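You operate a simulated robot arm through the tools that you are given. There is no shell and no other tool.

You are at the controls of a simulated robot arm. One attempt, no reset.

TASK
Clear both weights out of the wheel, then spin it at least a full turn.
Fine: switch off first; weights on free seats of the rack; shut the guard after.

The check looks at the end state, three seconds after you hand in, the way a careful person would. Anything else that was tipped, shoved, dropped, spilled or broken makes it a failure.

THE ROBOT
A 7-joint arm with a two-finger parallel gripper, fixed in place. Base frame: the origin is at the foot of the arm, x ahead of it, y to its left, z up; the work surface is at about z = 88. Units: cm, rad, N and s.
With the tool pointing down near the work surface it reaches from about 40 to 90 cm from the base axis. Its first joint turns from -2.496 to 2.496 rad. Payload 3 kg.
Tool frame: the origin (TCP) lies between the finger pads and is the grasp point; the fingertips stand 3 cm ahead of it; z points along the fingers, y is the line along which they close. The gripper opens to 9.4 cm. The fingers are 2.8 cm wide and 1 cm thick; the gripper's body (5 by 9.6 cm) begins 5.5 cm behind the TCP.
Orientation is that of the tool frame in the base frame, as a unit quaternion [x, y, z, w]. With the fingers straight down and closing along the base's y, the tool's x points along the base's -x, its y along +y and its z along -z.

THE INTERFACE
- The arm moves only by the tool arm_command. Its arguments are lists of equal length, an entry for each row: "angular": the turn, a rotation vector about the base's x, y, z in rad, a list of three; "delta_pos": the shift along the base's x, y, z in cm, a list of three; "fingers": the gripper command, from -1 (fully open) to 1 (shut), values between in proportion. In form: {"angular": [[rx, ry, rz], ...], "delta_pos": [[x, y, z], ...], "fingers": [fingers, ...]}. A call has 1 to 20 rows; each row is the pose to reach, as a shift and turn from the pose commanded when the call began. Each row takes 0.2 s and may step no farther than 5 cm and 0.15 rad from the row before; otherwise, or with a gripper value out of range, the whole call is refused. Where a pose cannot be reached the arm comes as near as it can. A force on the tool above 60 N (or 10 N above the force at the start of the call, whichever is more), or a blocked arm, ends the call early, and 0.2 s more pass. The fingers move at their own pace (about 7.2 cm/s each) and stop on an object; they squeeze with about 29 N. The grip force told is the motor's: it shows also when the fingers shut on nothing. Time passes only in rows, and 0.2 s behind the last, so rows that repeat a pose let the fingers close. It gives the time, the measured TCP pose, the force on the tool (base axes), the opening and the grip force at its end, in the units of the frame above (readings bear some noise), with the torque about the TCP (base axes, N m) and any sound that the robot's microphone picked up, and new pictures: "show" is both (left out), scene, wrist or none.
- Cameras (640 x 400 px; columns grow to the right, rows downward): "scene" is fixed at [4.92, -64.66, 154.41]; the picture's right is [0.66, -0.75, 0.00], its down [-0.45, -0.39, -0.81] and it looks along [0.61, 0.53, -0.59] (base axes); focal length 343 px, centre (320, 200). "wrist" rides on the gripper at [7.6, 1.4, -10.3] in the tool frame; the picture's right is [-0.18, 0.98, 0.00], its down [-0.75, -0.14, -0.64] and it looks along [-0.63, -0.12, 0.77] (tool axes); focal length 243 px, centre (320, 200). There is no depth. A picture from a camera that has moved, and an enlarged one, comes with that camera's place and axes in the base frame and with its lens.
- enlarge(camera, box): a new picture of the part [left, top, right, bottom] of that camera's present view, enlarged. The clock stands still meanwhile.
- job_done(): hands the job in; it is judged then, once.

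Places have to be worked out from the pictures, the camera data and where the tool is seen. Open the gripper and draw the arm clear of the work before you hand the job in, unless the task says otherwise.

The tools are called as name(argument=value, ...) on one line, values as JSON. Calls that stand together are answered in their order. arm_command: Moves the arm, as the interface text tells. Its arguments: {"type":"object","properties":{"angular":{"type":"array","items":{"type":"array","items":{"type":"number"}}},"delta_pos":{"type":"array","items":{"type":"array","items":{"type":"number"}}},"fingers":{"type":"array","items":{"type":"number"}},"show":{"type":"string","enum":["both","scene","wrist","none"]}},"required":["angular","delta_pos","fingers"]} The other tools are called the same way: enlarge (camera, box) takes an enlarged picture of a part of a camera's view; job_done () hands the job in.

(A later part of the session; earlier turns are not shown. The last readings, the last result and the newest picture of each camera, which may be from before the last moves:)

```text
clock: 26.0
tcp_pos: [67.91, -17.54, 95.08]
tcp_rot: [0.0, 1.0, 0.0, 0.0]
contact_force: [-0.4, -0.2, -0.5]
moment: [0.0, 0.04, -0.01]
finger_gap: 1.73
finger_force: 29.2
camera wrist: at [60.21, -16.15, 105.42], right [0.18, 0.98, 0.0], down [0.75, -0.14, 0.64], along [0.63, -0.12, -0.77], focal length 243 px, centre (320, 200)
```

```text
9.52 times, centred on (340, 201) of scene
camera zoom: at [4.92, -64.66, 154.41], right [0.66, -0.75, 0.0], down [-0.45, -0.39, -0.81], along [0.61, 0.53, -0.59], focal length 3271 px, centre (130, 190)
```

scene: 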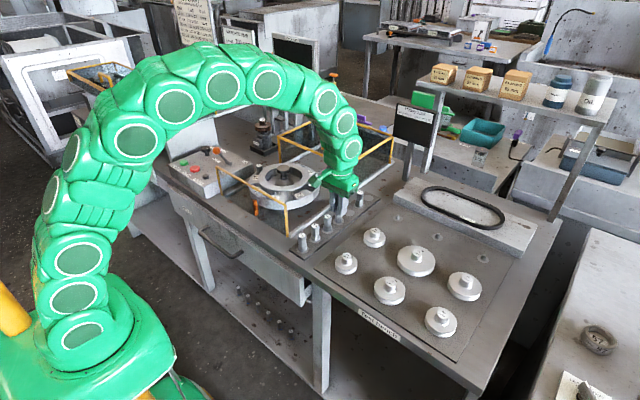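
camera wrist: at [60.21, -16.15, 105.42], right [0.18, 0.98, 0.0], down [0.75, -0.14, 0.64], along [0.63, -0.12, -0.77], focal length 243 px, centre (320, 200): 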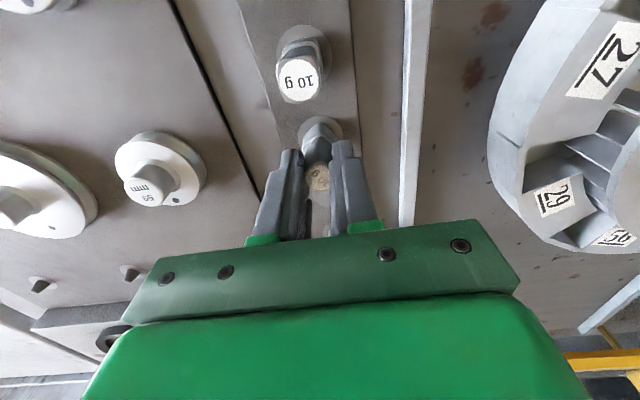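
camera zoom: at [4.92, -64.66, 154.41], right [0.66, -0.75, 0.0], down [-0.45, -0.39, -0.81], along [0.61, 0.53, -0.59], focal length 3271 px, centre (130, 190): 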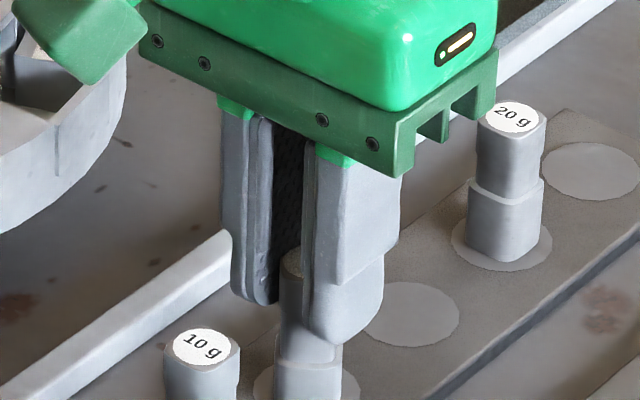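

No contact yet, so I'll go a bit further down.

arm_command(angular=[[0, 0, 0], [0, 0, 0], [0, 0, 0]], delta_pos=[[0, 0, -0.15], [0, 0, -0.3], [0, 0, -0.3]], fingers=[1, 1, 1], show="wrist")

enlarge(camera="scene", box=[310, 195, 370, 237])

enlarge(camera="wrist", box=[260, 80, 380, 200])

```text
clock: 26.8
tcp_pos: [67.89, -17.51, 94.91]
tcp_rot: [0.0, 1.0, 0.0, 0.001]
contact_force: [2.0, -2.6, 26.6]
moment: [-0.04, -0.18, -0.05]
finger_gap: 1.71
finger_force: 28.9
camera wrist: at [60.2, -16.16, 105.17], right [0.18, 0.98, 0.0], down [0.75, -0.14, 0.64], along [0.63, -0.12, -0.77], focal length 243 px, centre (320, 200)
```

wrist: 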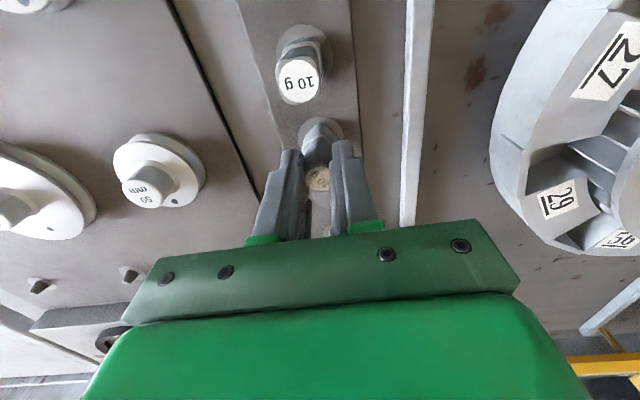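

```text
9.52 times, centred on (340, 216) of scene
camera zoom: at [4.92, -64.66, 154.41], right [0.66, -0.75, 0.0], down [-0.45, -0.39, -0.81], along [0.61, 0.53, -0.59], focal length 3271 px, centre (130, 48)
```

zoom: 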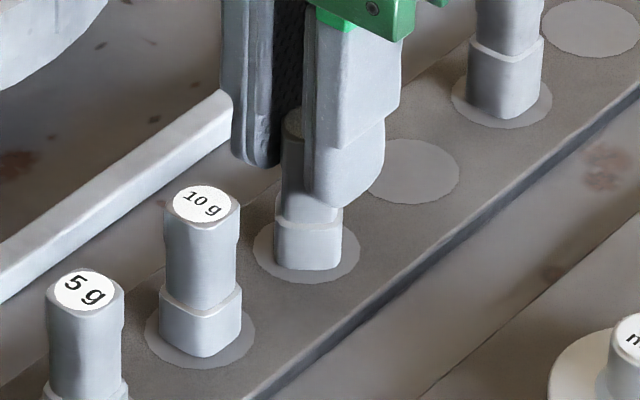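

```text
3.33 times, centred on (320, 140) of wrist
camera zoom: at [60.2, -16.16, 105.17], right [0.18, 0.98, 0.0], down [0.75, -0.14, 0.64], along [0.63, -0.12, -0.77], focal length 809 px, centre (320, 400)
```

zoom: 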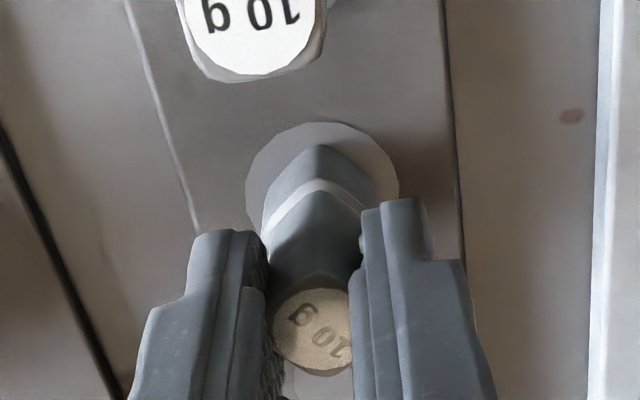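

It touched down (26 N), centred on the seat. I'll ease off the pressure, open the fingers and rise straight up.

arm_command(angular=[[0, 0, 0], [0, 0, 0], [0, 0, 0], [0, 0, 0], [0, 0, 0], [0, 0, 0], [0, 0, 0], [0, 0, 0], [0, 0, 0], [0, 0, 0]], delta_pos=[[0, 0, 0.15], [0, 0, 0.15], [0, 0, 0.15], [0, 0, 0.15], [0, 0, 0.15], [0, 0, 0.15], [0, 0, 2], [0, 0, 5], [0, 0, 9], [0, 0, 13]], fingers=[1, 0.5, 0.3, 0.2, 0.2, 0.2, 0.2, 0.2, 0.2, 0.2])

enlarge(camera="scene", box=[290, 175, 390, 250])

enlarge(camera="wrist", box=[220, 30, 420, 180])

```text
clock: 29.0
tcp_pos: [67.93, -17.54, 107.97]
tcp_rot: [0.0, 1.0, 0.0, 0.0]
contact_force: [0.2, 0.0, -0.8]
moment: [0.03, -0.02, 0.01]
finger_gap: 3.77
finger_force: 0.0
camera wrist: at [60.22, -16.13, 118.2], right [0.18, 0.98, 0.0], down [0.75, -0.14, 0.64], along [0.63, -0.12, -0.77], focal length 243 px, centre (320, 200)
```

scene: 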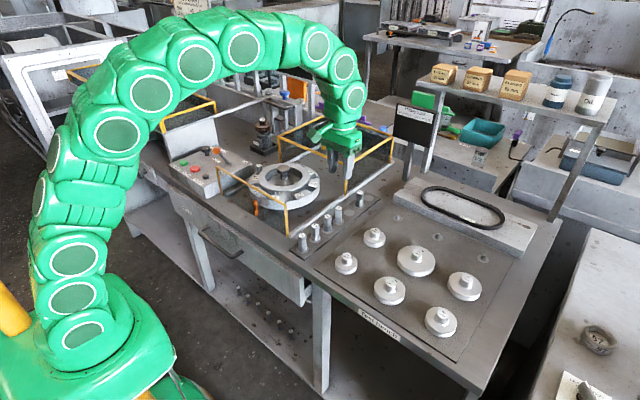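
wrist: 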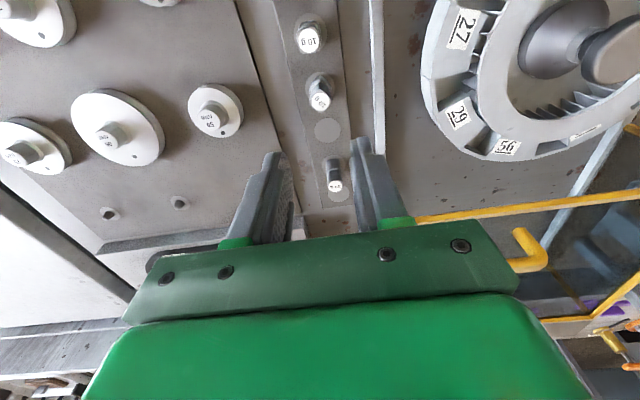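

```text
5.33 times, centred on (340, 212) of scene
camera zoom: at [4.92, -64.66, 154.41], right [0.66, -0.75, 0.0], down [-0.45, -0.39, -0.81], along [0.61, 0.53, -0.59], focal length 1832 px, centre (213, 133)
```

zoom: 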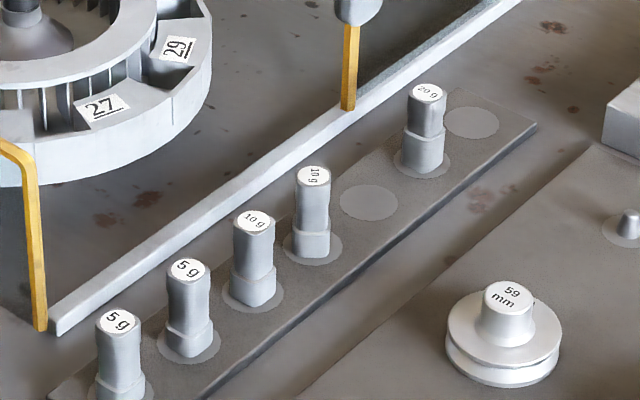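

```text
2.67 times, centred on (320, 105) of wrist
camera zoom: at [60.22, -16.13, 118.2], right [0.18, 0.98, 0.0], down [0.75, -0.14, 0.64], along [0.63, -0.12, -0.77], focal length 647 px, centre (320, 453)
```

zoom: 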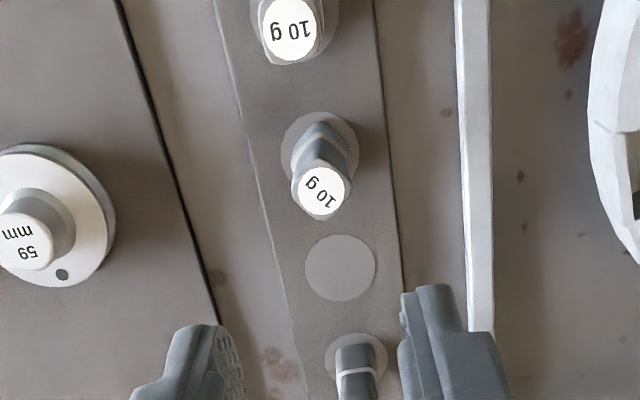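

The 10 g is standing on its seat. Now I'll move over to the 20 g weight at about (64.4, 12.8), turning the gripper by -1.31 rad for a tangential grip.

arm_command(angular=[[0, 0, 0], [0, 0, -0.14], [0, 0, -0.28], [0, 0, -0.42], [0, 0, -0.56], [0, 0, -0.7], [0, 0, -0.84], [0, 0, -0.98], [0, 0, -1.12], [0, 0, -1.22], [0, 0, -1.31], [0, 0, -1.31]], delta_pos=[[0, 2, 1], [-0.3, 5, 2], [-0.6, 8, 2], [-0.9, 11, 2], [-1.2, 14, 2], [-1.5, 17, 2], [-2, 20, 2], [-2.4, 23, 2], [-2.8, 26, 2], [-3.2, 29, 2], [-3.6, 30.6, 1], [-3.6, 30.6, 1]], fingers=[0.2, 0, -0.1, -0.1, -0.1, -0.1, -0.1, -0.1, -0.1, -0.1, -0.1, -0.1])

enlarge(camera="wrist", box=[200, 20, 520, 220])

enlarge(camera="scene", box=[210, 120, 340, 205])

```text
clock: 31.6
tcp_pos: [64.27, 13.23, 108.74]
tcp_rot: [0.61, 0.792, 0.0, 0.0]
contact_force: [-0.5, -0.3, 0.1]
moment: [-0.03, -0.01, 0.03]
finger_gap: 5.15
finger_force: 0.1
camera wrist: at [63.66, 20.76, 118.99], right [1.0, 0.07, 0.0], down [0.06, -0.76, 0.64], along [0.05, -0.64, -0.77], focal length 243 px, centre (320, 200)
```

scene: 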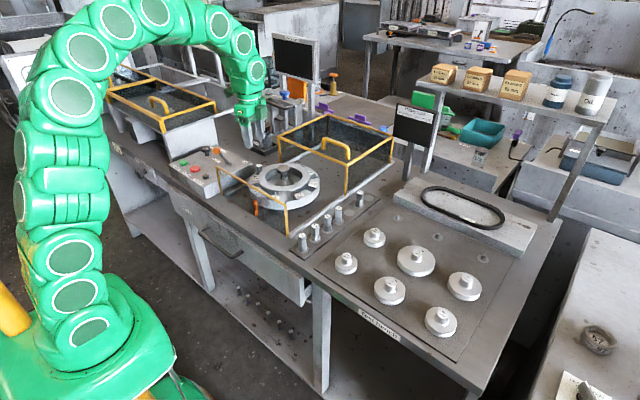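
wrist: 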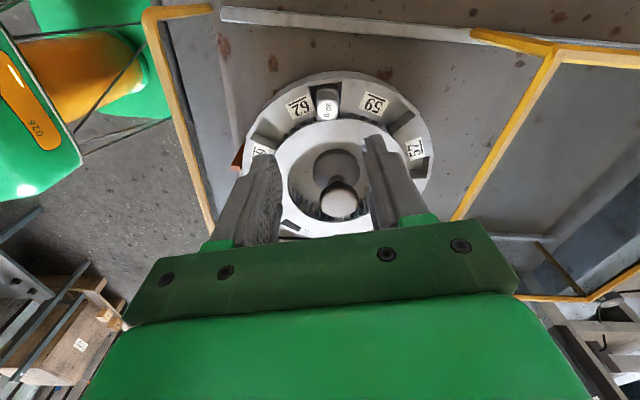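

```text
2.00 times, centred on (360, 120) of wrist
camera zoom: at [63.66, 20.76, 118.99], right [1.0, 0.07, 0.0], down [0.06, -0.76, 0.64], along [0.05, -0.64, -0.77], focal length 485 px, centre (240, 360)
```

zoom: 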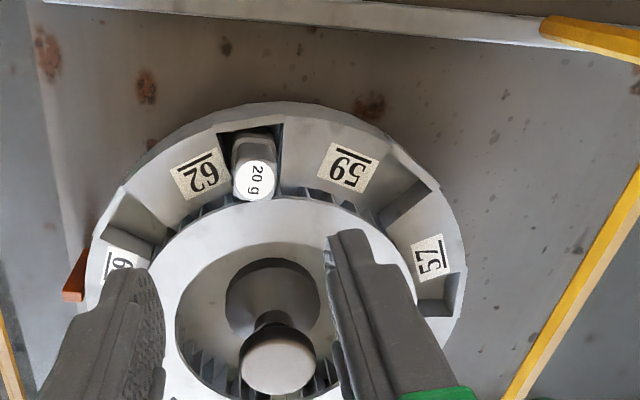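

```text
4.71 times, centred on (275, 162) of scene
camera zoom: at [4.92, -64.66, 154.41], right [0.66, -0.75, 0.0], down [-0.45, -0.39, -0.81], along [0.61, 0.53, -0.59], focal length 1616 px, centre (532, 376)
```

zoom: 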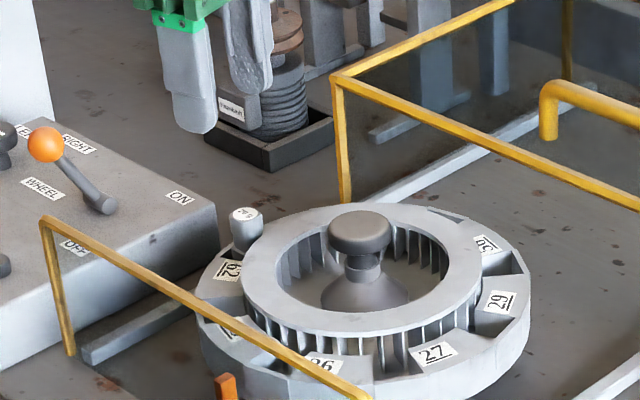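

The 20 g top reads at about (64.65, 13.1), so I'll shift +0.3 in x, descend to TCP z≈98.7 and close.

arm_command(angular=[[0, 0, 0], [0, 0, 0], [0, 0, 0], [0, 0, 0], [0, 0, 0], [0, 0, 0], [0, 0, 0], [0, 0, 0], [0, 0, 0], [0, 0, 0]], delta_pos=[[0.3, 0, -3], [0.3, 0, -6], [0.3, 0, -8.5], [0.3, 0, -10.1], [0.3, 0, -10.1], [0.3, 0, -10.1], [0.3, 0, -10.1], [0.3, 0, -10.1], [0.3, 0, -10.1], [0.3, 0, -10.1]], fingers=[-0.1, -0.1, -0.1, -0.1, -0.1, 0.3, 0.6, 1, 1, 1])

enlarge(camera="scene", box=[210, 120, 340, 205])

```text
clock: 33.8
tcp_pos: [64.53, 13.09, 98.84]
tcp_rot: [0.61, 0.793, -0.001, 0.0]
contact_force: [0.5, 0.0, 0.5]
moment: [-0.02, 0.0, 0.03]
finger_gap: 1.75
finger_force: 28.9
camera wrist: at [63.87, 20.77, 109.06], right [1.0, 0.08, 0.0], down [0.06, -0.76, 0.64], along [0.05, -0.64, -0.77], focal length 243 px, centre (320, 200)
```

scene: 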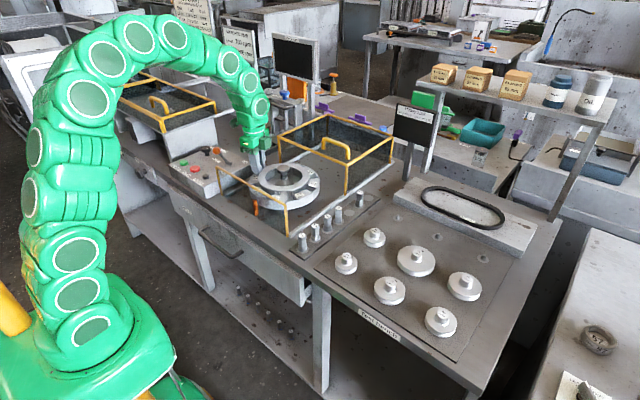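
wrist: 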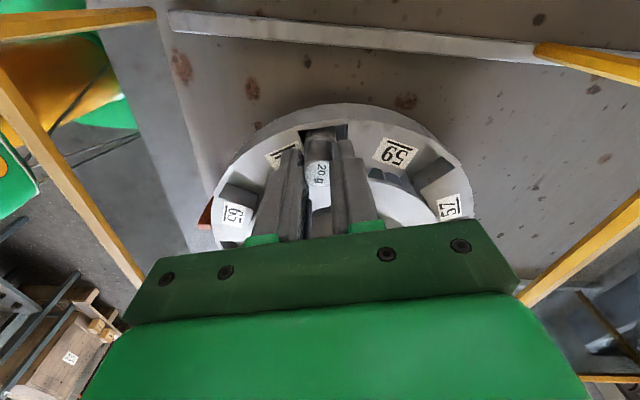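

```text
4.71 times, centred on (275, 162) of scene
camera zoom: at [4.92, -64.66, 154.41], right [0.66, -0.75, 0.0], down [-0.45, -0.39, -0.81], along [0.61, 0.53, -0.59], focal length 1616 px, centre (532, 376)
```

zoom: 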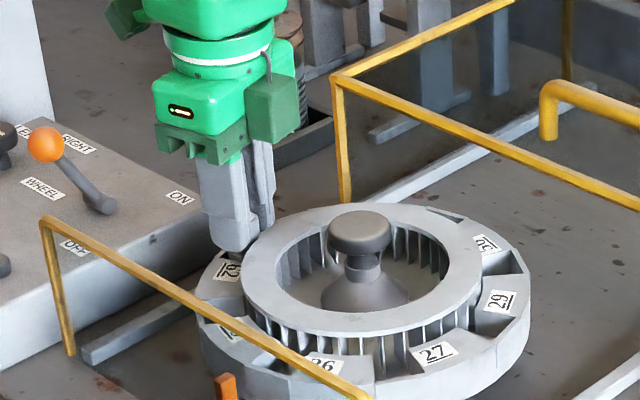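

The 20 g weight is gripped (1.75 cm). I'll lift it, then carry it while turning back to above the free seat at about (72.95, -17.55).

arm_command(angular=[[0, 0, 0], [0, 0, 0], [0, 0, 0], [0, 0, 0], [0, 0, 0.1], [0, 0, 0.24], [0, 0, 0.38], [0, 0, 0.52], [0, 0, 0.66], [0, 0, 0.8], [0, 0, 0.94], [0, 0, 1.08], [0, 0, 1.22], [0, 0, 1.31], [0, 0, 1.31], [0, 0, 1.31], [0, 0, 1.31], [0, 0, 1.31]], delta_pos=[[0, 0, 1], [0, 0, 3], [0, 0, 7], [0, 0, 11], [0.8, -3, 12], [1.6, -6, 12], [2.4, -9, 12], [3.2, -12, 12], [4.1, -15, 12], [5, -18, 12], [5.9, -21, 12], [6.7, -24, 12], [7.5, -27.5, 12], [8.4, -30.6, 12], [8.4, -30.6, 9], [8.4, -30.6, 6], [8.4, -30.6, 4], [8.4, -30.6, 4]], fingers=[1, 1, 1, 1, 1, 1, 1, 1, 1, 1, 1, 1, 1, 1, 1, 1, 1, 1])

enlarge(camera="scene", box=[290, 160, 400, 230])

enlarge(camera="wrist", box=[240, 60, 400, 200])

```text
clock: 37.6
tcp_pos: [73.04, -17.43, 102.66]
tcp_rot: [-0.001, 1.0, 0.0, 0.0]
contact_force: [0.0, -1.0, 0.3]
moment: [-0.02, 0.0, -0.01]
finger_gap: 1.78
finger_force: 29.1
camera wrist: at [65.42, -16.1, 112.9], right [0.18, 0.98, 0.0], down [0.75, -0.14, 0.64], along [0.63, -0.12, -0.77], focal length 243 px, centre (320, 200)
```

scene: 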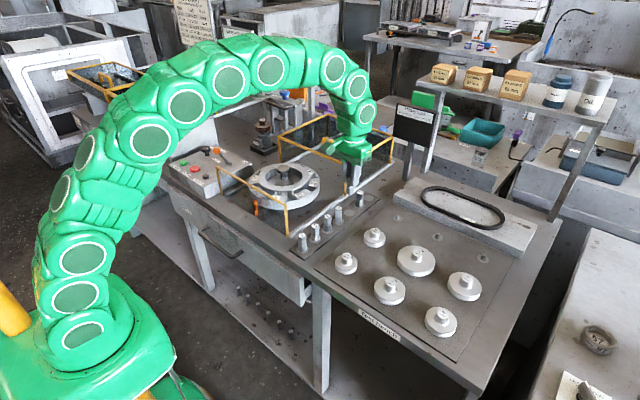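
wrist: 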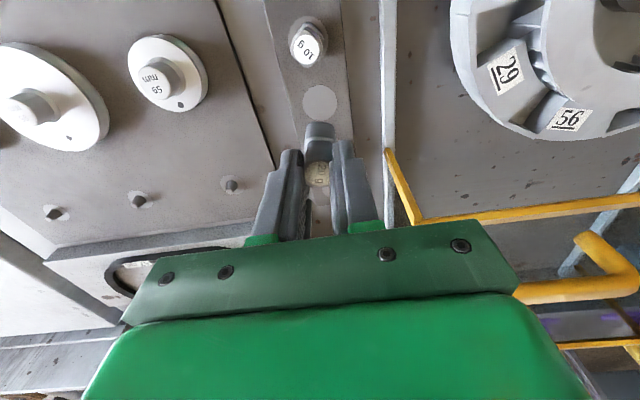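

```text
5.71 times, centred on (345, 195) of scene
camera zoom: at [4.92, -64.66, 154.41], right [0.66, -0.75, 0.0], down [-0.45, -0.39, -0.81], along [0.61, 0.53, -0.59], focal length 1962 px, centre (177, 229)
```

zoom: 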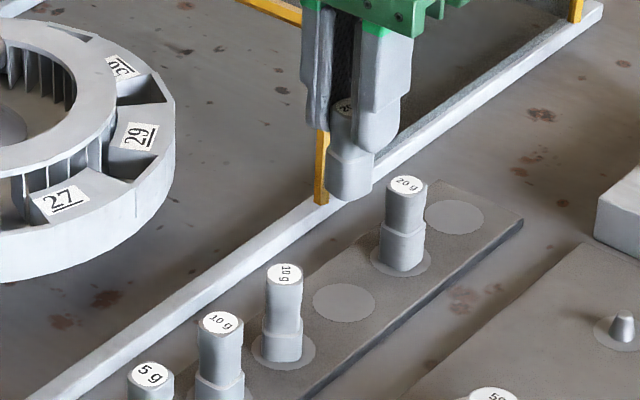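

```text
2.86 times, centred on (320, 130) of wrist
camera zoom: at [65.42, -16.1, 112.9], right [0.18, 0.98, 0.0], down [0.75, -0.14, 0.64], along [0.63, -0.12, -0.77], focal length 693 px, centre (320, 400)
```

zoom: 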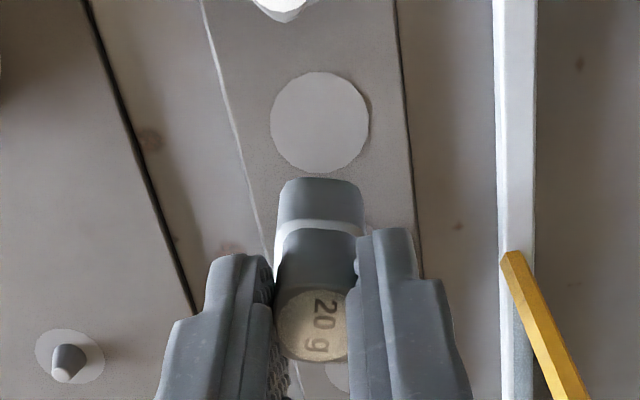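

The weight hangs over the seat at about (72.95, -17.55). I'll lower to just above touch-down.

arm_command(angular=[[0, 0, 0], [0, 0, 0], [0, 0, 0], [0, 0, 0], [0, 0, 0], [0, 0, 0]], delta_pos=[[0, -0.1, -2.5], [0, -0.1, -5], [0, -0.1, -6.3], [0, -0.1, -6.8], [0, -0.1, -7.1], [0, -0.1, -7.1]], fingers=[1, 1, 1, 1, 1, 1], show="wrist")

enlarge(camera="scene", box=[320, 180, 380, 222])

enlarge(camera="wrist", box=[260, 80, 380, 200])

```text
clock: 39.0
tcp_pos: [73.06, -17.64, 95.46]
tcp_rot: [0.0, 1.0, 0.0, 0.0]
contact_force: [-0.4, -0.6, -0.4]
moment: [-0.01, -0.02, 0.0]
finger_gap: 1.8
finger_force: 29.1
camera wrist: at [65.32, -16.26, 105.85], right [0.18, 0.98, 0.0], down [0.75, -0.14, 0.64], along [0.63, -0.12, -0.77], focal length 243 px, centre (320, 200)
```

wrist: 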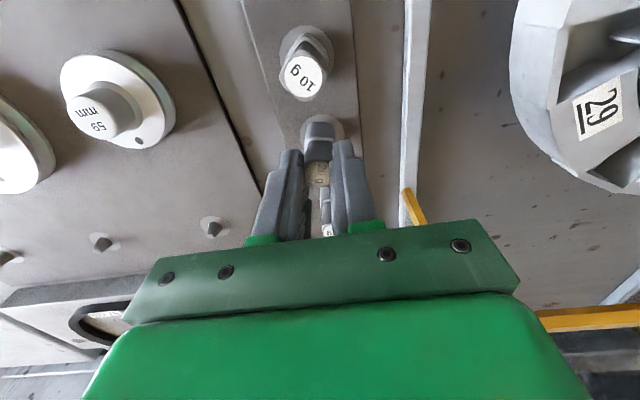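

```text
9.52 times, centred on (350, 201) of scene
camera zoom: at [4.92, -64.66, 154.41], right [0.66, -0.75, 0.0], down [-0.45, -0.39, -0.81], along [0.61, 0.53, -0.59], focal length 3271 px, centre (34, 190)
```

zoom: 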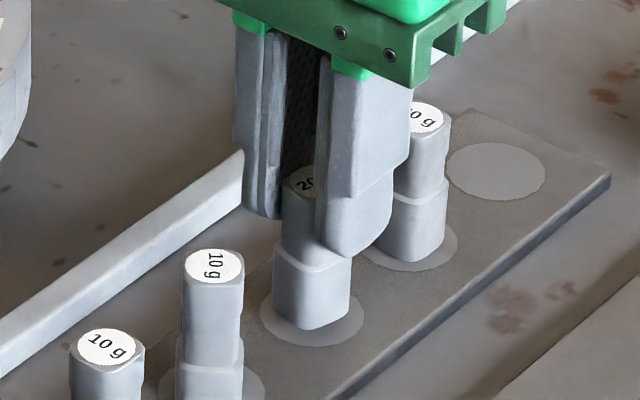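

```text
3.33 times, centred on (320, 140) of wrist
camera zoom: at [65.32, -16.26, 105.85], right [0.18, 0.98, 0.0], down [0.75, -0.14, 0.64], along [0.63, -0.12, -0.77], focal length 809 px, centre (320, 400)
```

zoom: 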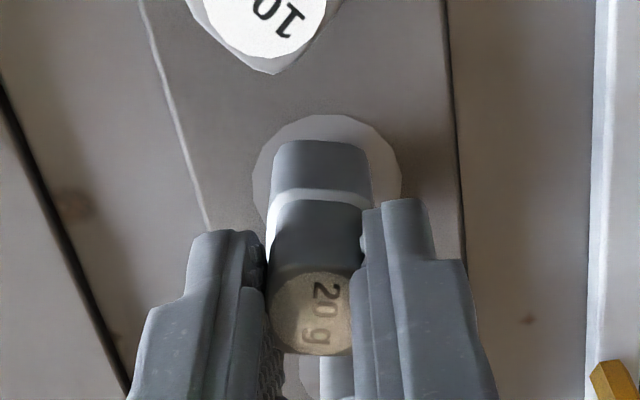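

It is nearly down. I'll shift +0.1 in y and lower until contact.

arm_command(angular=[[0, 0, 0], [0, 0, 0], [0, 0, 0], [0, 0, 0]], delta_pos=[[0, 0.12, -0.2], [0, 0.12, -0.4], [0, 0.12, -0.55], [0, 0.12, -0.55]], fingers=[1, 1, 1, 1], show="none")

enlarge(camera="scene", box=[320, 180, 380, 222])

```text
clock: 40.0
tcp_pos: [72.86, -17.64, 94.99]
tcp_rot: [0.001, 1.0, -0.001, 0.001]
contact_force: [-0.3, 1.2, 10.7]
moment: [0.05, -0.03, -0.01]
finger_gap: 1.77
finger_force: 29.2
```

```text
9.52 times, centred on (350, 201) of scene
camera zoom: at [4.92, -64.66, 154.41], right [0.66, -0.75, 0.0], down [-0.45, -0.39, -0.81], along [0.61, 0.53, -0.59], focal length 3271 px, centre (34, 190)
```

zoom: 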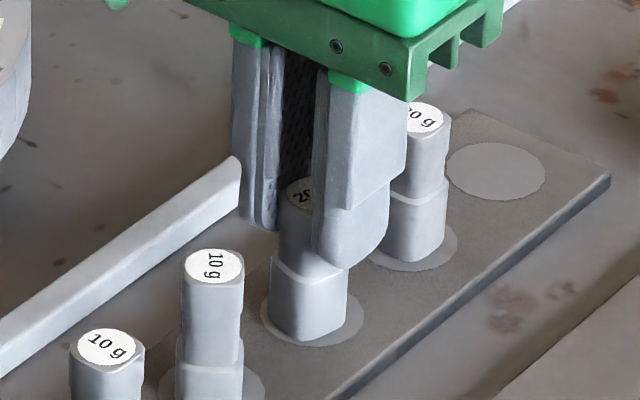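

Contact at 10.7 N, so the weight is on the seat. I'll release it and rise.

arm_command(angular=[[0, 0, 0], [0, 0, 0], [0, 0, 0], [0, 0, 0], [0, 0, 0], [0, 0, 0], [0, 0, 0], [0, 0, 0], [0, 0, 0], [0, 0, 0]], delta_pos=[[0, 0, 0.05], [0, 0, 0.05], [0, 0, 0.05], [0, 0, 0.05], [0, 0, 0.05], [0, 0, 0.05], [0, 0, 2], [0, 0, 5], [0, 0, 9], [0, 0, 13]], fingers=[1, 0.5, 0.3, 0.2, 0.2, 0.2, 0.2, 0.2, 0.2, 0.2])

enlarge(camera="scene", box=[290, 175, 390, 250])

enlarge(camera="scene", box=[210, 130, 340, 215])

```text
clock: 42.2
tcp_pos: [72.94, -17.31, 108.11]
tcp_rot: [0.001, 1.0, -0.001, 0.001]
contact_force: [0.0, 0.2, -0.1]
moment: [0.0, -0.02, 0.04]
finger_gap: 3.76
finger_force: 0.0
camera wrist: at [65.27, -15.99, 118.4], right [0.18, 0.98, 0.0], down [0.75, -0.14, 0.64], along [0.63, -0.12, -0.77], focal length 243 px, centre (320, 200)
```

scene: 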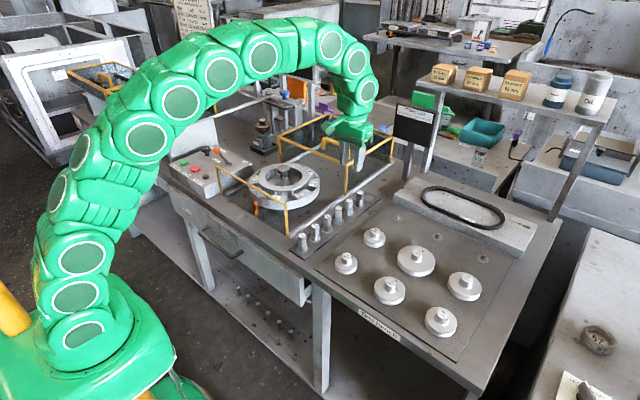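
wrist: 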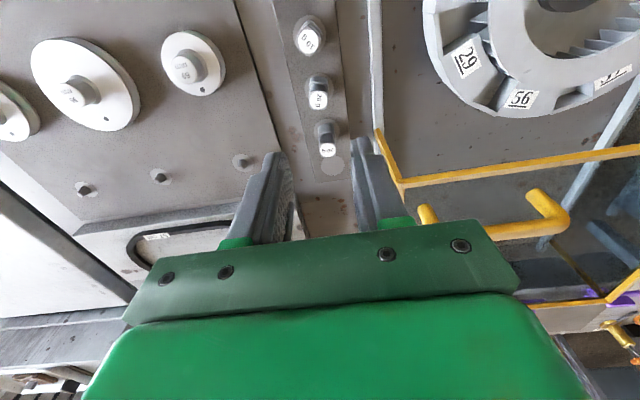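

```text
5.33 times, centred on (340, 212) of scene
camera zoom: at [4.92, -64.66, 154.41], right [0.66, -0.75, 0.0], down [-0.45, -0.39, -0.81], along [0.61, 0.53, -0.59], focal length 1832 px, centre (213, 133)
```

zoom: 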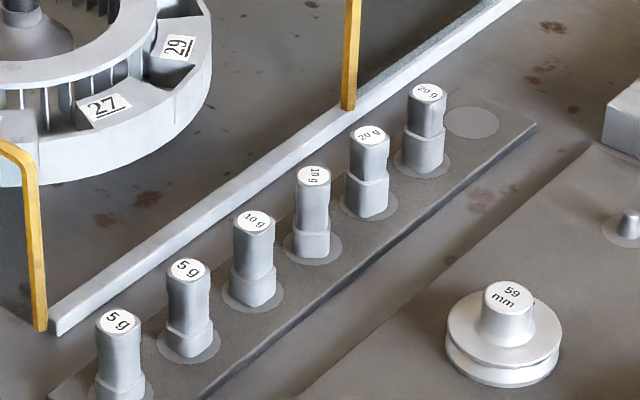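

```text
4.71 times, centred on (275, 172) of scene
camera zoom: at [4.92, -64.66, 154.41], right [0.66, -0.75, 0.0], down [-0.45, -0.39, -0.81], along [0.61, 0.53, -0.59], focal length 1616 px, centre (532, 329)
```

zoom: 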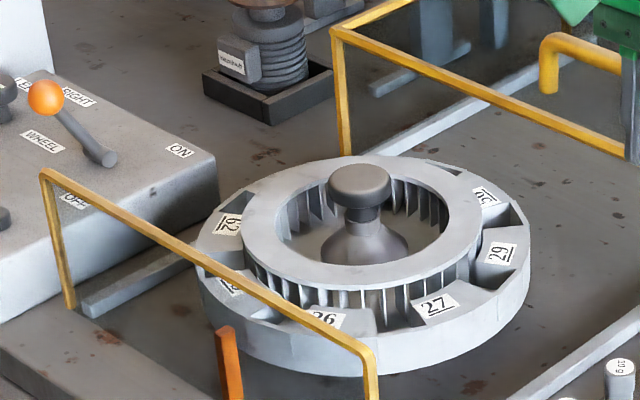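

Both weights are seated and the wheel pockets are empty. To spin the wheel I'll use its central knob at about (66.8, 3.9, 99): hover above it while winding the wrist to +2.1 rad, to see how much turn I have.

arm_command(angular=[[0, 0, 0.14], [0, 0, 0.28], [0, 0, 0.42], [0, 0, 0.56], [0, 0, 0.7], [0, 0, 0.84], [0, 0, 0.98], [0, 0, 1.12], [0, 0, 1.26], [0, 0, 1.4], [0, 0, 1.54], [0, 0, 1.68], [0, 0, 1.82], [0, 0, 1.96], [0, 0, 2.1], [0, 0, 2.1]], delta_pos=[[-0.6, 2, 1], [-1.2, 4, 2], [-1.8, 6, 3], [-2.4, 8, 4], [-3, 10, 4], [-3.6, 12, 4], [-4.2, 14, 4], [-4.8, 16, 4], [-5.4, 18, 4], [-6, 20, 4], [-6.1, 21.2, 4], [-6.1, 21.2, 4], [-6.1, 21.2, 4], [-6.1, 21.2, 4], [-6.1, 21.2, 4], [-6.1, 21.2, 4]], fingers=[0, -0.1, -0.1, -0.1, -0.1, -0.1, -0.1, -0.1, -0.1, -0.1, -0.1, -0.1, -0.1, -0.1, -0.1, -0.1])

enlarge(camera="wrist", box=[200, 20, 520, 220])

enlarge(camera="scene", box=[210, 110, 350, 205])

```text
clock: 45.6
tcp_pos: [66.82, 3.71, 112.18]
tcp_rot: [0.868, -0.497, 0.0, 0.0]
contact_force: [-0.9, 0.2, -0.1]
moment: [-0.04, -0.04, -0.05]
finger_gap: 5.15
finger_force: 0.0
camera wrist: at [69.42, -3.64, 122.31], right [-0.94, -0.34, 0.0], down [-0.26, 0.72, 0.64], along [-0.22, 0.6, -0.77], focal length 243 px, centre (320, 200)
```

scene: 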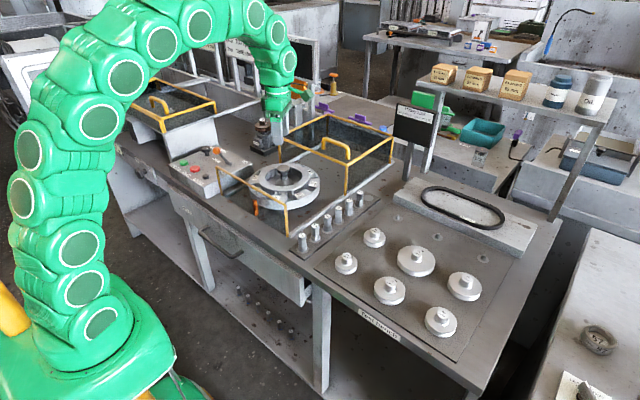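
wrist: 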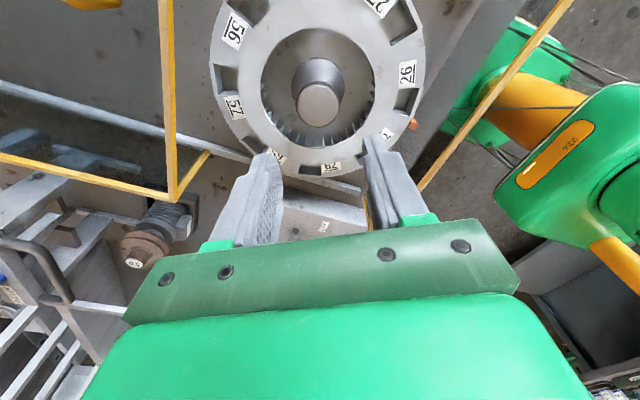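

```text
2.00 times, centred on (360, 120) of wrist
camera zoom: at [69.42, -3.64, 122.31], right [-0.94, -0.34, 0.0], down [-0.26, 0.72, 0.64], along [-0.22, 0.6, -0.77], focal length 485 px, centre (240, 360)
```

zoom: 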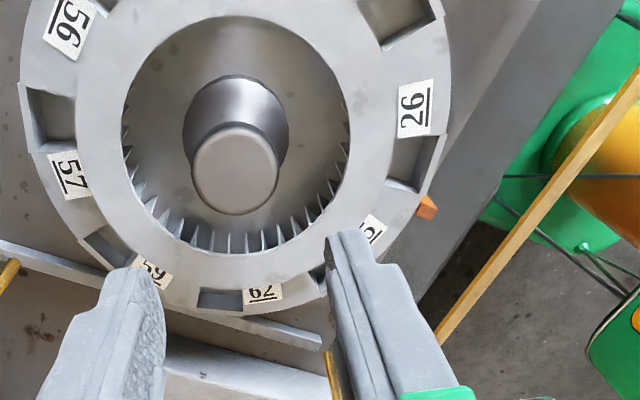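

```text
4.21 times, centred on (280, 158) of scene
camera zoom: at [4.92, -64.66, 154.41], right [0.66, -0.75, 0.0], down [-0.45, -0.39, -0.81], along [0.61, 0.53, -0.59], focal length 1446 px, centre (488, 379)
```

zoom: 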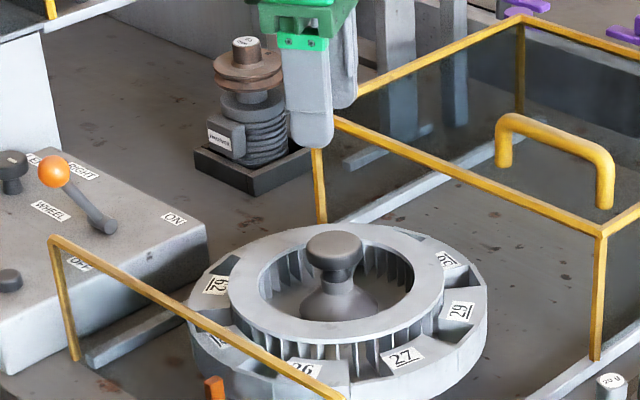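

The knob cap is about 4 cm wide, centred at (67.0, 3.7) with its top at z≈98.5. I'll open wider, lower around it to TCP z≈99.3, and close.

arm_command(angular=[[0, 0, 0], [0, 0, 0], [0, 0, 0], [0, 0, 0], [0, 0, 0], [0, 0, 0], [0, 0, 0], [0, 0, 0], [0, 0, 0], [0, 0, 0], [0, 0, 0]], delta_pos=[[0.2, 0, 0], [0.2, 0, -3], [0.2, 0, -6], [0.2, 0, -9], [0.2, 0, -11.5], [0.2, 0, -12.8], [0.2, 0, -12.8], [0.2, 0, -12.8], [0.2, 0, -12.8], [0.2, 0, -12.8], [0.2, 0, -12.8]], fingers=[-0.5, -0.5, -0.5, -0.5, -0.5, -0.5, -0.2, 0, 1, 1, 1])

enlarge(camera="scene", box=[210, 120, 350, 215])

enlarge(camera="wrist", box=[180, 50, 460, 230])

```text
clock: 48.0
tcp_pos: [67.05, 3.53, 99.32]
tcp_rot: [0.867, -0.498, 0.0, 0.001]
contact_force: [-8.6, -3.2, 3.4]
moment: [-0.19, -0.13, 0.0]
finger_gap: 4.12
finger_force: 45.0
camera wrist: at [69.73, -3.66, 109.57], right [-0.94, -0.34, 0.0], down [-0.26, 0.72, 0.64], along [-0.22, 0.6, -0.77], focal length 243 px, centre (320, 200)
```

scene: 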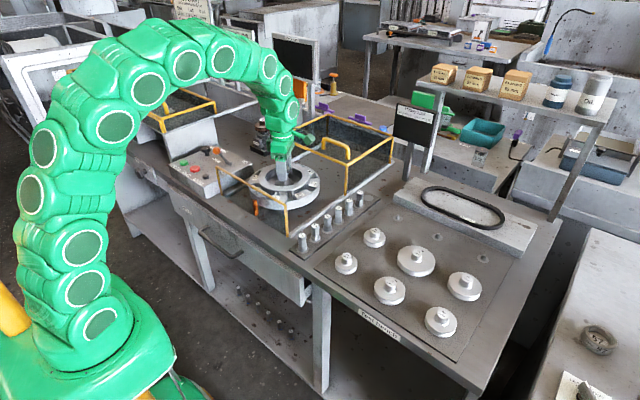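
wrist: 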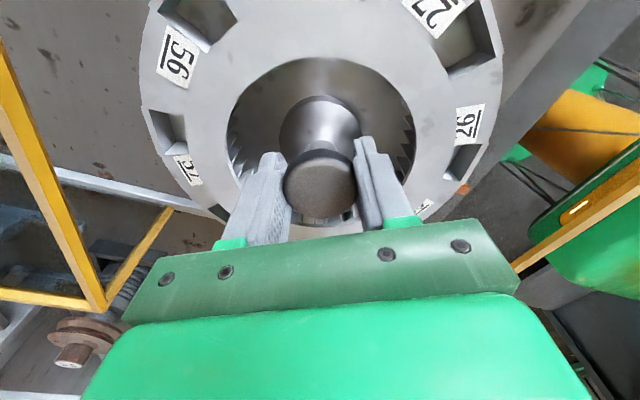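

```text
4.21 times, centred on (280, 168) of scene
camera zoom: at [4.92, -64.66, 154.41], right [0.66, -0.75, 0.0], down [-0.45, -0.39, -0.81], along [0.61, 0.53, -0.59], focal length 1446 px, centre (488, 337)
```

zoom: 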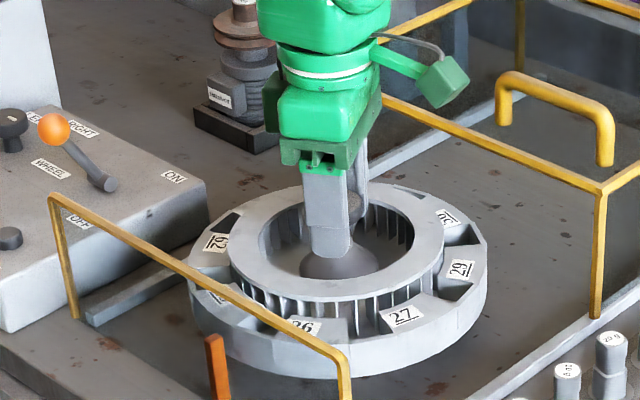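

```text
2.22 times, centred on (320, 140) of wrist
camera zoom: at [69.73, -3.66, 109.57], right [-0.94, -0.34, 0.0], down [-0.26, 0.72, 0.64], along [-0.22, 0.6, -0.77], focal length 539 px, centre (320, 333)
```

zoom: 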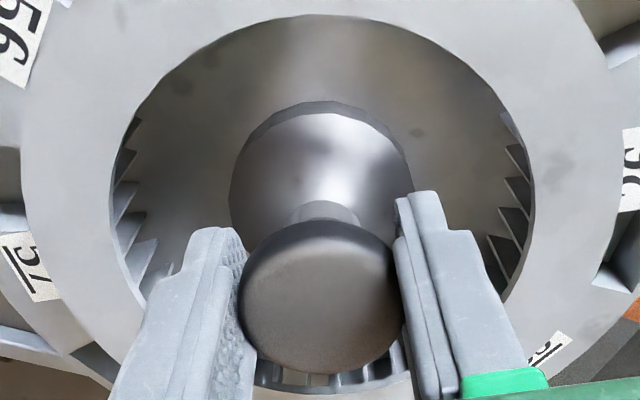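

The knob is gripped (4.12 cm) with a slight 9 N side load. I'll trim the position toward that load and turn gently by -0.45 rad to see whether the wheel follows.

arm_command(angular=[[0, 0, 0], [0, 0, -0.1], [0, 0, -0.2], [0, 0, -0.3], [0, 0, -0.4], [0, 0, -0.4]], delta_pos=[[-0.15, -0.09, 0], [-0.15, -0.09, 0], [-0.15, -0.09, 0], [-0.15, -0.09, 0], [-0.15, -0.09, 0], [-0.15, -0.09, 0]], fingers=[1, 1, 1, 1, 1, 1])

enlarge(camera="scene", box=[210, 120, 350, 215])

```text
clock: 49.4
tcp_pos: [67.05, 3.69, 99.35]
tcp_rot: [0.751, -0.661, 0.001, 0.0]
contact_force: [42.3, 22.9, 6.7]
moment: [0.29, -0.55, -0.15]
finger_gap: 4.15
finger_force: 45.0
camera wrist: at [66.51, -4.16, 109.57], right [-1.0, 0.06, 0.0], down [0.04, 0.76, 0.64], along [0.04, 0.64, -0.77], focal length 243 px, centre (320, 200)
```

scene: 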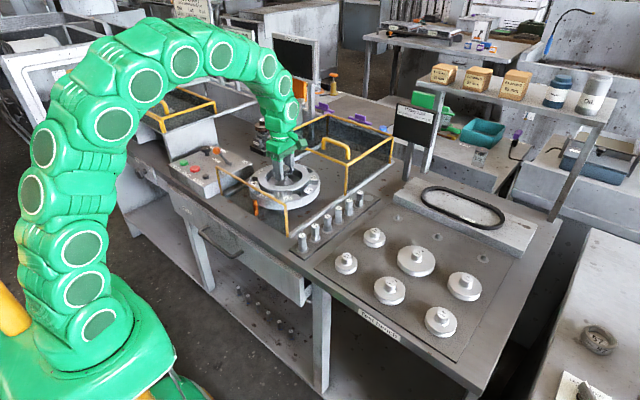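
wrist: 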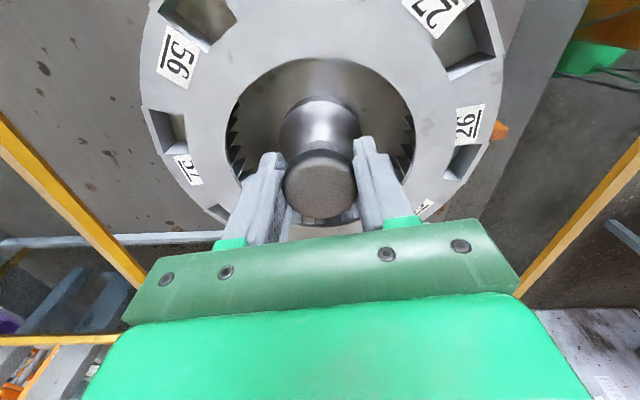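

```text
4.21 times, centred on (280, 168) of scene
camera zoom: at [4.92, -64.66, 154.41], right [0.66, -0.75, 0.0], down [-0.45, -0.39, -0.81], along [0.61, 0.53, -0.59], focal length 1446 px, centre (488, 337)
```

zoom: 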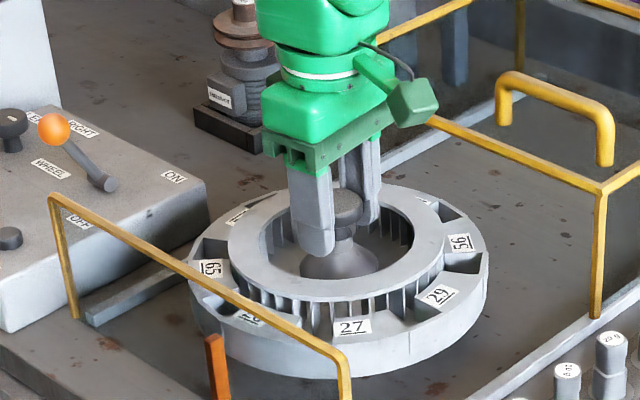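

The wheel follows the knob (label 27 moved round). My trim was too large, as the load is now 48 N the other way, so I'll take most of it back and read again.

arm_command(angular=[[0, 0, 0], [0, 0, 0]], delta_pos=[[0.12, 0.06, 0], [0.12, 0.06, 0]], fingers=[1, 1], show="none")

```text
clock: 50.0
tcp_pos: [67.07, 3.71, 99.29]
tcp_rot: [0.751, -0.66, 0.0, 0.001]
contact_force: [24.1, 12.7, 21.0]
moment: [0.71, -0.1, -0.16]
finger_gap: 4.1
finger_force: 45.3
```

The load dropped but still points the same way, so I'll trim a little further.

arm_command(angular=[[0, 0, 0], [0, 0, 0]], delta_pos=[[0.15, 0.08, 0.08], [0.15, 0.08, 0.08]], fingers=[1, 1], show="none")

```text
clock: 50.6
tcp_pos: [67.13, 3.64, 99.28]
tcp_rot: [0.751, -0.66, 0.0, 0.001]
contact_force: [-8.6, 1.1, 13.6]
moment: [0.16, 0.07, 0.01]
finger_gap: 4.15
finger_force: 45.1
```

The load is now small. I'll make a final trim and continue turning by -0.75 rad in a smooth sweep, checking the force.

arm_command(angular=[[0, 0, 0], [0, 0, -0.15], [0, 0, -0.3], [0, 0, -0.45], [0, 0, -0.6], [0, 0, -0.75], [0, 0, -0.75]], delta_pos=[[-0.03, 0, 0.06], [-0.03, 0, 0.06], [-0.03, 0, 0.06], [-0.03, 0, 0.06], [-0.03, 0, 0.06], [-0.03, 0, 0.06], [-0.03, 0, 0.06]], fingers=[1, 1, 1, 1, 1, 1, 1])

```text
clock: 51.9
tcp_pos: [66.89, 3.62, 99.4]
tcp_rot: [-0.519, 0.855, 0.002, -0.004]
contact_force: [-13.8, 0.8, 18.7]
moment: [0.0, -0.61, 0.03]
finger_gap: 4.15
finger_force: 45.0
stopped in row 6: the force on the tool passed its limit at 63 N (the readings are from after the stop); the commanded pose is now the measured one
camera wrist: at [62.11, -2.47, 109.62], right [-0.79, 0.62, 0.01], down [0.48, 0.6, 0.64], along [0.39, 0.51, -0.77], focal length 243 px, centre (320, 200)
```

scene: 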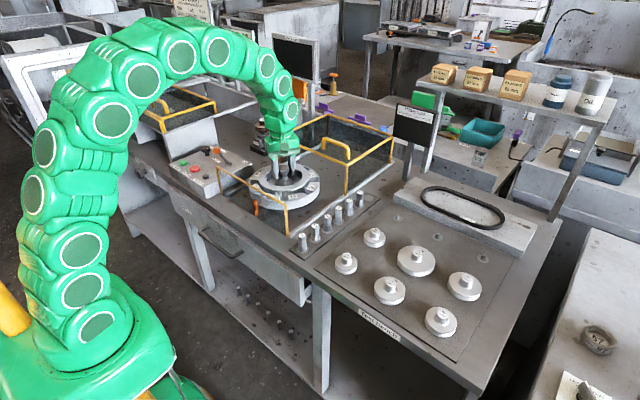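
wrist: 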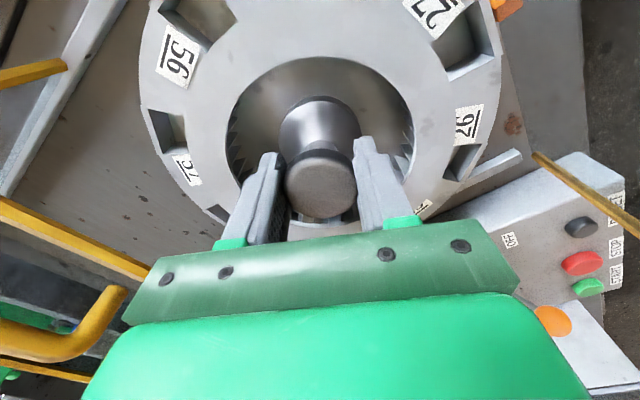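

The wheel keeps turning with the tool, but my grip was off-centre so the load built up. I'll open, let it settle, and re-grip here so the force shows the true centre.

arm_command(angular=[[0, 0, 0], [0, 0, 0], [0, 0, 0], [0, 0, 0], [0, 0, 0]], delta_pos=[[0, 0, 0.05], [0, 0, 0.05], [0, 0, 0.05], [0, 0, 0.05], [0, 0, 0.05]], fingers=[0, -0.1, -0.2, -0.2, -0.2])

arm_command(angular=[[0, 0, 0], [0, 0, 0], [0, 0, 0], [0, 0, 0], [0, 0, 0]], delta_pos=[[0, 0, 0], [0, 0, 0], [0, 0, 0], [0, 0, 0], [0, 0, 0]], fingers=[0, 0.1, 1, 1, 1], show="none")

```text
clock: 53.1
tcp_pos: [67.0, 3.56, 99.21]
tcp_rot: [-0.519, 0.855, 0.002, -0.003]
contact_force: [-0.8, 0.3, 1.5]
moment: [-0.01, -0.03, 0.03]
finger_gap: 5.6
finger_force: 0.0
camera wrist: at [62.19, -2.46, 109.62], right [-0.79, 0.62, 0.01], down [0.48, 0.6, 0.64], along [0.39, 0.5, -0.77], focal length 243 px, centre (320, 200)
```

scene: 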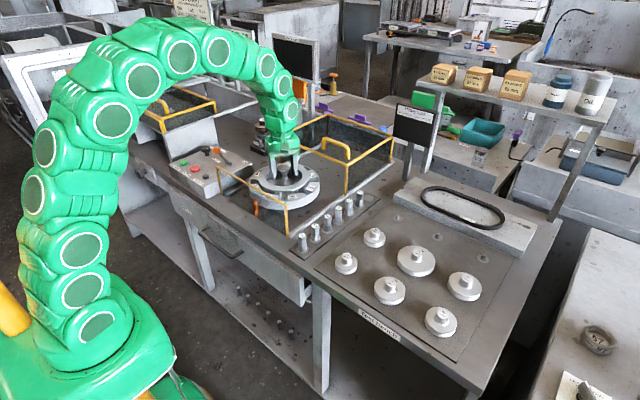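
wrist: 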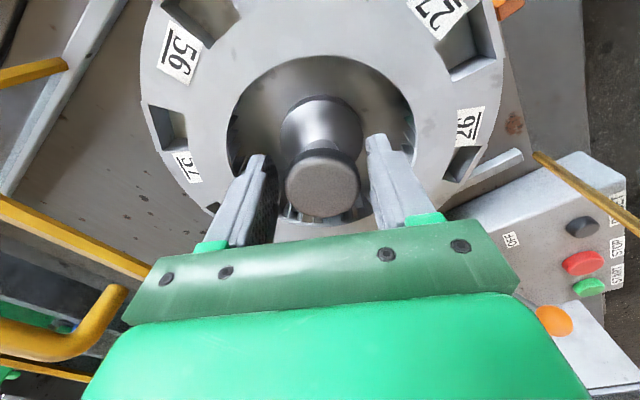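

```text
clock: 54.3
tcp_pos: [66.9, 3.77, 99.29]
tcp_rot: [-0.519, 0.855, 0.002, -0.004]
contact_force: [-16.9, 5.8, 1.9]
moment: [0.06, 0.18, 0.07]
finger_gap: 4.15
finger_force: 45.2
```

The side load of 18 N points to the knob centre being about (-0.02, +0.14) from here. I'll open, shift by that, and re-grip.

arm_command(angular=[[0, 0, 0], [0, 0, 0], [0, 0, 0], [0, 0, 0], [0, 0, 0], [0, 0, 0], [0, 0, 0], [0, 0, 0], [0, 0, 0]], delta_pos=[[0, 0, 0], [0, 0, 0], [-0.02, 0.14, 0], [-0.02, 0.14, 0], [-0.02, 0.14, 0], [-0.02, 0.14, 0], [-0.02, 0.14, 0], [-0.02, 0.14, 0], [-0.02, 0.14, 0]], fingers=[0, -0.1, -0.1, -0.1, 0, 0.1, 1, 1, 1], show="none")

```text
clock: 56.3
tcp_pos: [66.95, 3.86, 99.33]
tcp_rot: [-0.519, 0.855, 0.002, -0.002]
contact_force: [1.3, -0.4, 0.4]
moment: [0.03, -0.05, -0.07]
finger_gap: 4.14
finger_force: 44.7
```

The load is nearly zero now. I'll turn on by -1.2 rad.

arm_command(angular=[[0, 0, -0.12], [0, 0, -0.24], [0, 0, -0.36], [0, 0, -0.48], [0, 0, -0.6], [0, 0, -0.72], [0, 0, -0.84], [0, 0, -0.96], [0, 0, -1.08], [0, 0, -1.2]], delta_pos=[[0, 0, 0], [0, 0, 0], [0, 0, 0], [0, 0, 0], [0, 0, 0], [0, 0, 0], [0, 0, 0], [0, 0, 0], [0, 0, 0], [0, 0, 0]], fingers=[1, 1, 1, 1, 1, 1, 1, 1, 1, 1])

```text
clock: 58.5
tcp_pos: [66.87, 4.07, 99.37]
tcp_rot: [0.056, 0.998, 0.003, -0.001]
contact_force: [8.1, 44.8, 9.8]
moment: [0.66, -0.22, 0.08]
finger_gap: 4.14
finger_force: 44.6
camera wrist: at [59.45, 6.09, 109.65], right [0.29, 0.96, 0.01], down [0.73, -0.23, 0.64], along [0.61, -0.18, -0.77], focal length 243 px, centre (320, 200)
```

scene: 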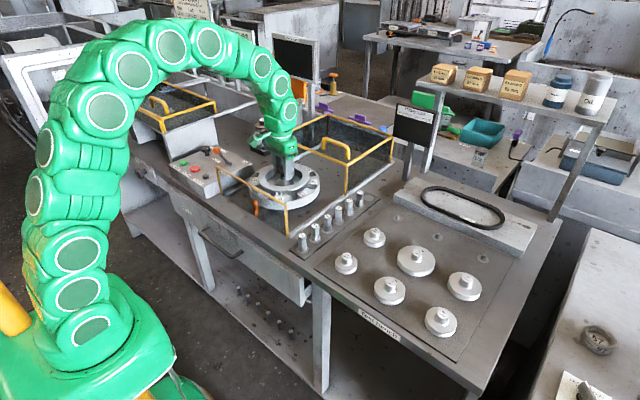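
wrist: 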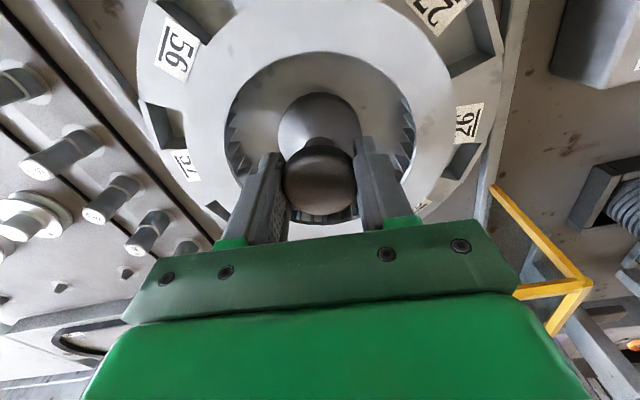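

The wheel turned with it, though the load rose to 45 N in +y, so the centre is about 0.2 further in +y. I'll open, shift and re-grip.

arm_command(angular=[[0, 0, 0], [0, 0, 0], [0, 0, 0], [0, 0, 0], [0, 0, 0], [0, 0, 0], [0, 0, 0], [0, 0, 0], [0, 0, 0]], delta_pos=[[0, 0.1, 0], [0, 0.1, 0], [0.04, 0.2, 0], [0.04, 0.2, 0], [0.04, 0.2, 0], [0.04, 0.2, 0], [0.04, 0.2, 0], [0.04, 0.2, 0], [0.04, 0.2, 0]], fingers=[0, -0.1, -0.1, -0.1, 0, 0.1, 1, 1, 1], show="none")

```text
clock: 60.5
tcp_pos: [66.9, 3.92, 99.21]
tcp_rot: [0.055, 0.998, 0.003, -0.002]
contact_force: [0.0, -17.3, 18.0]
moment: [-0.48, -0.13, -0.03]
finger_gap: 4.15
finger_force: 45.2
```

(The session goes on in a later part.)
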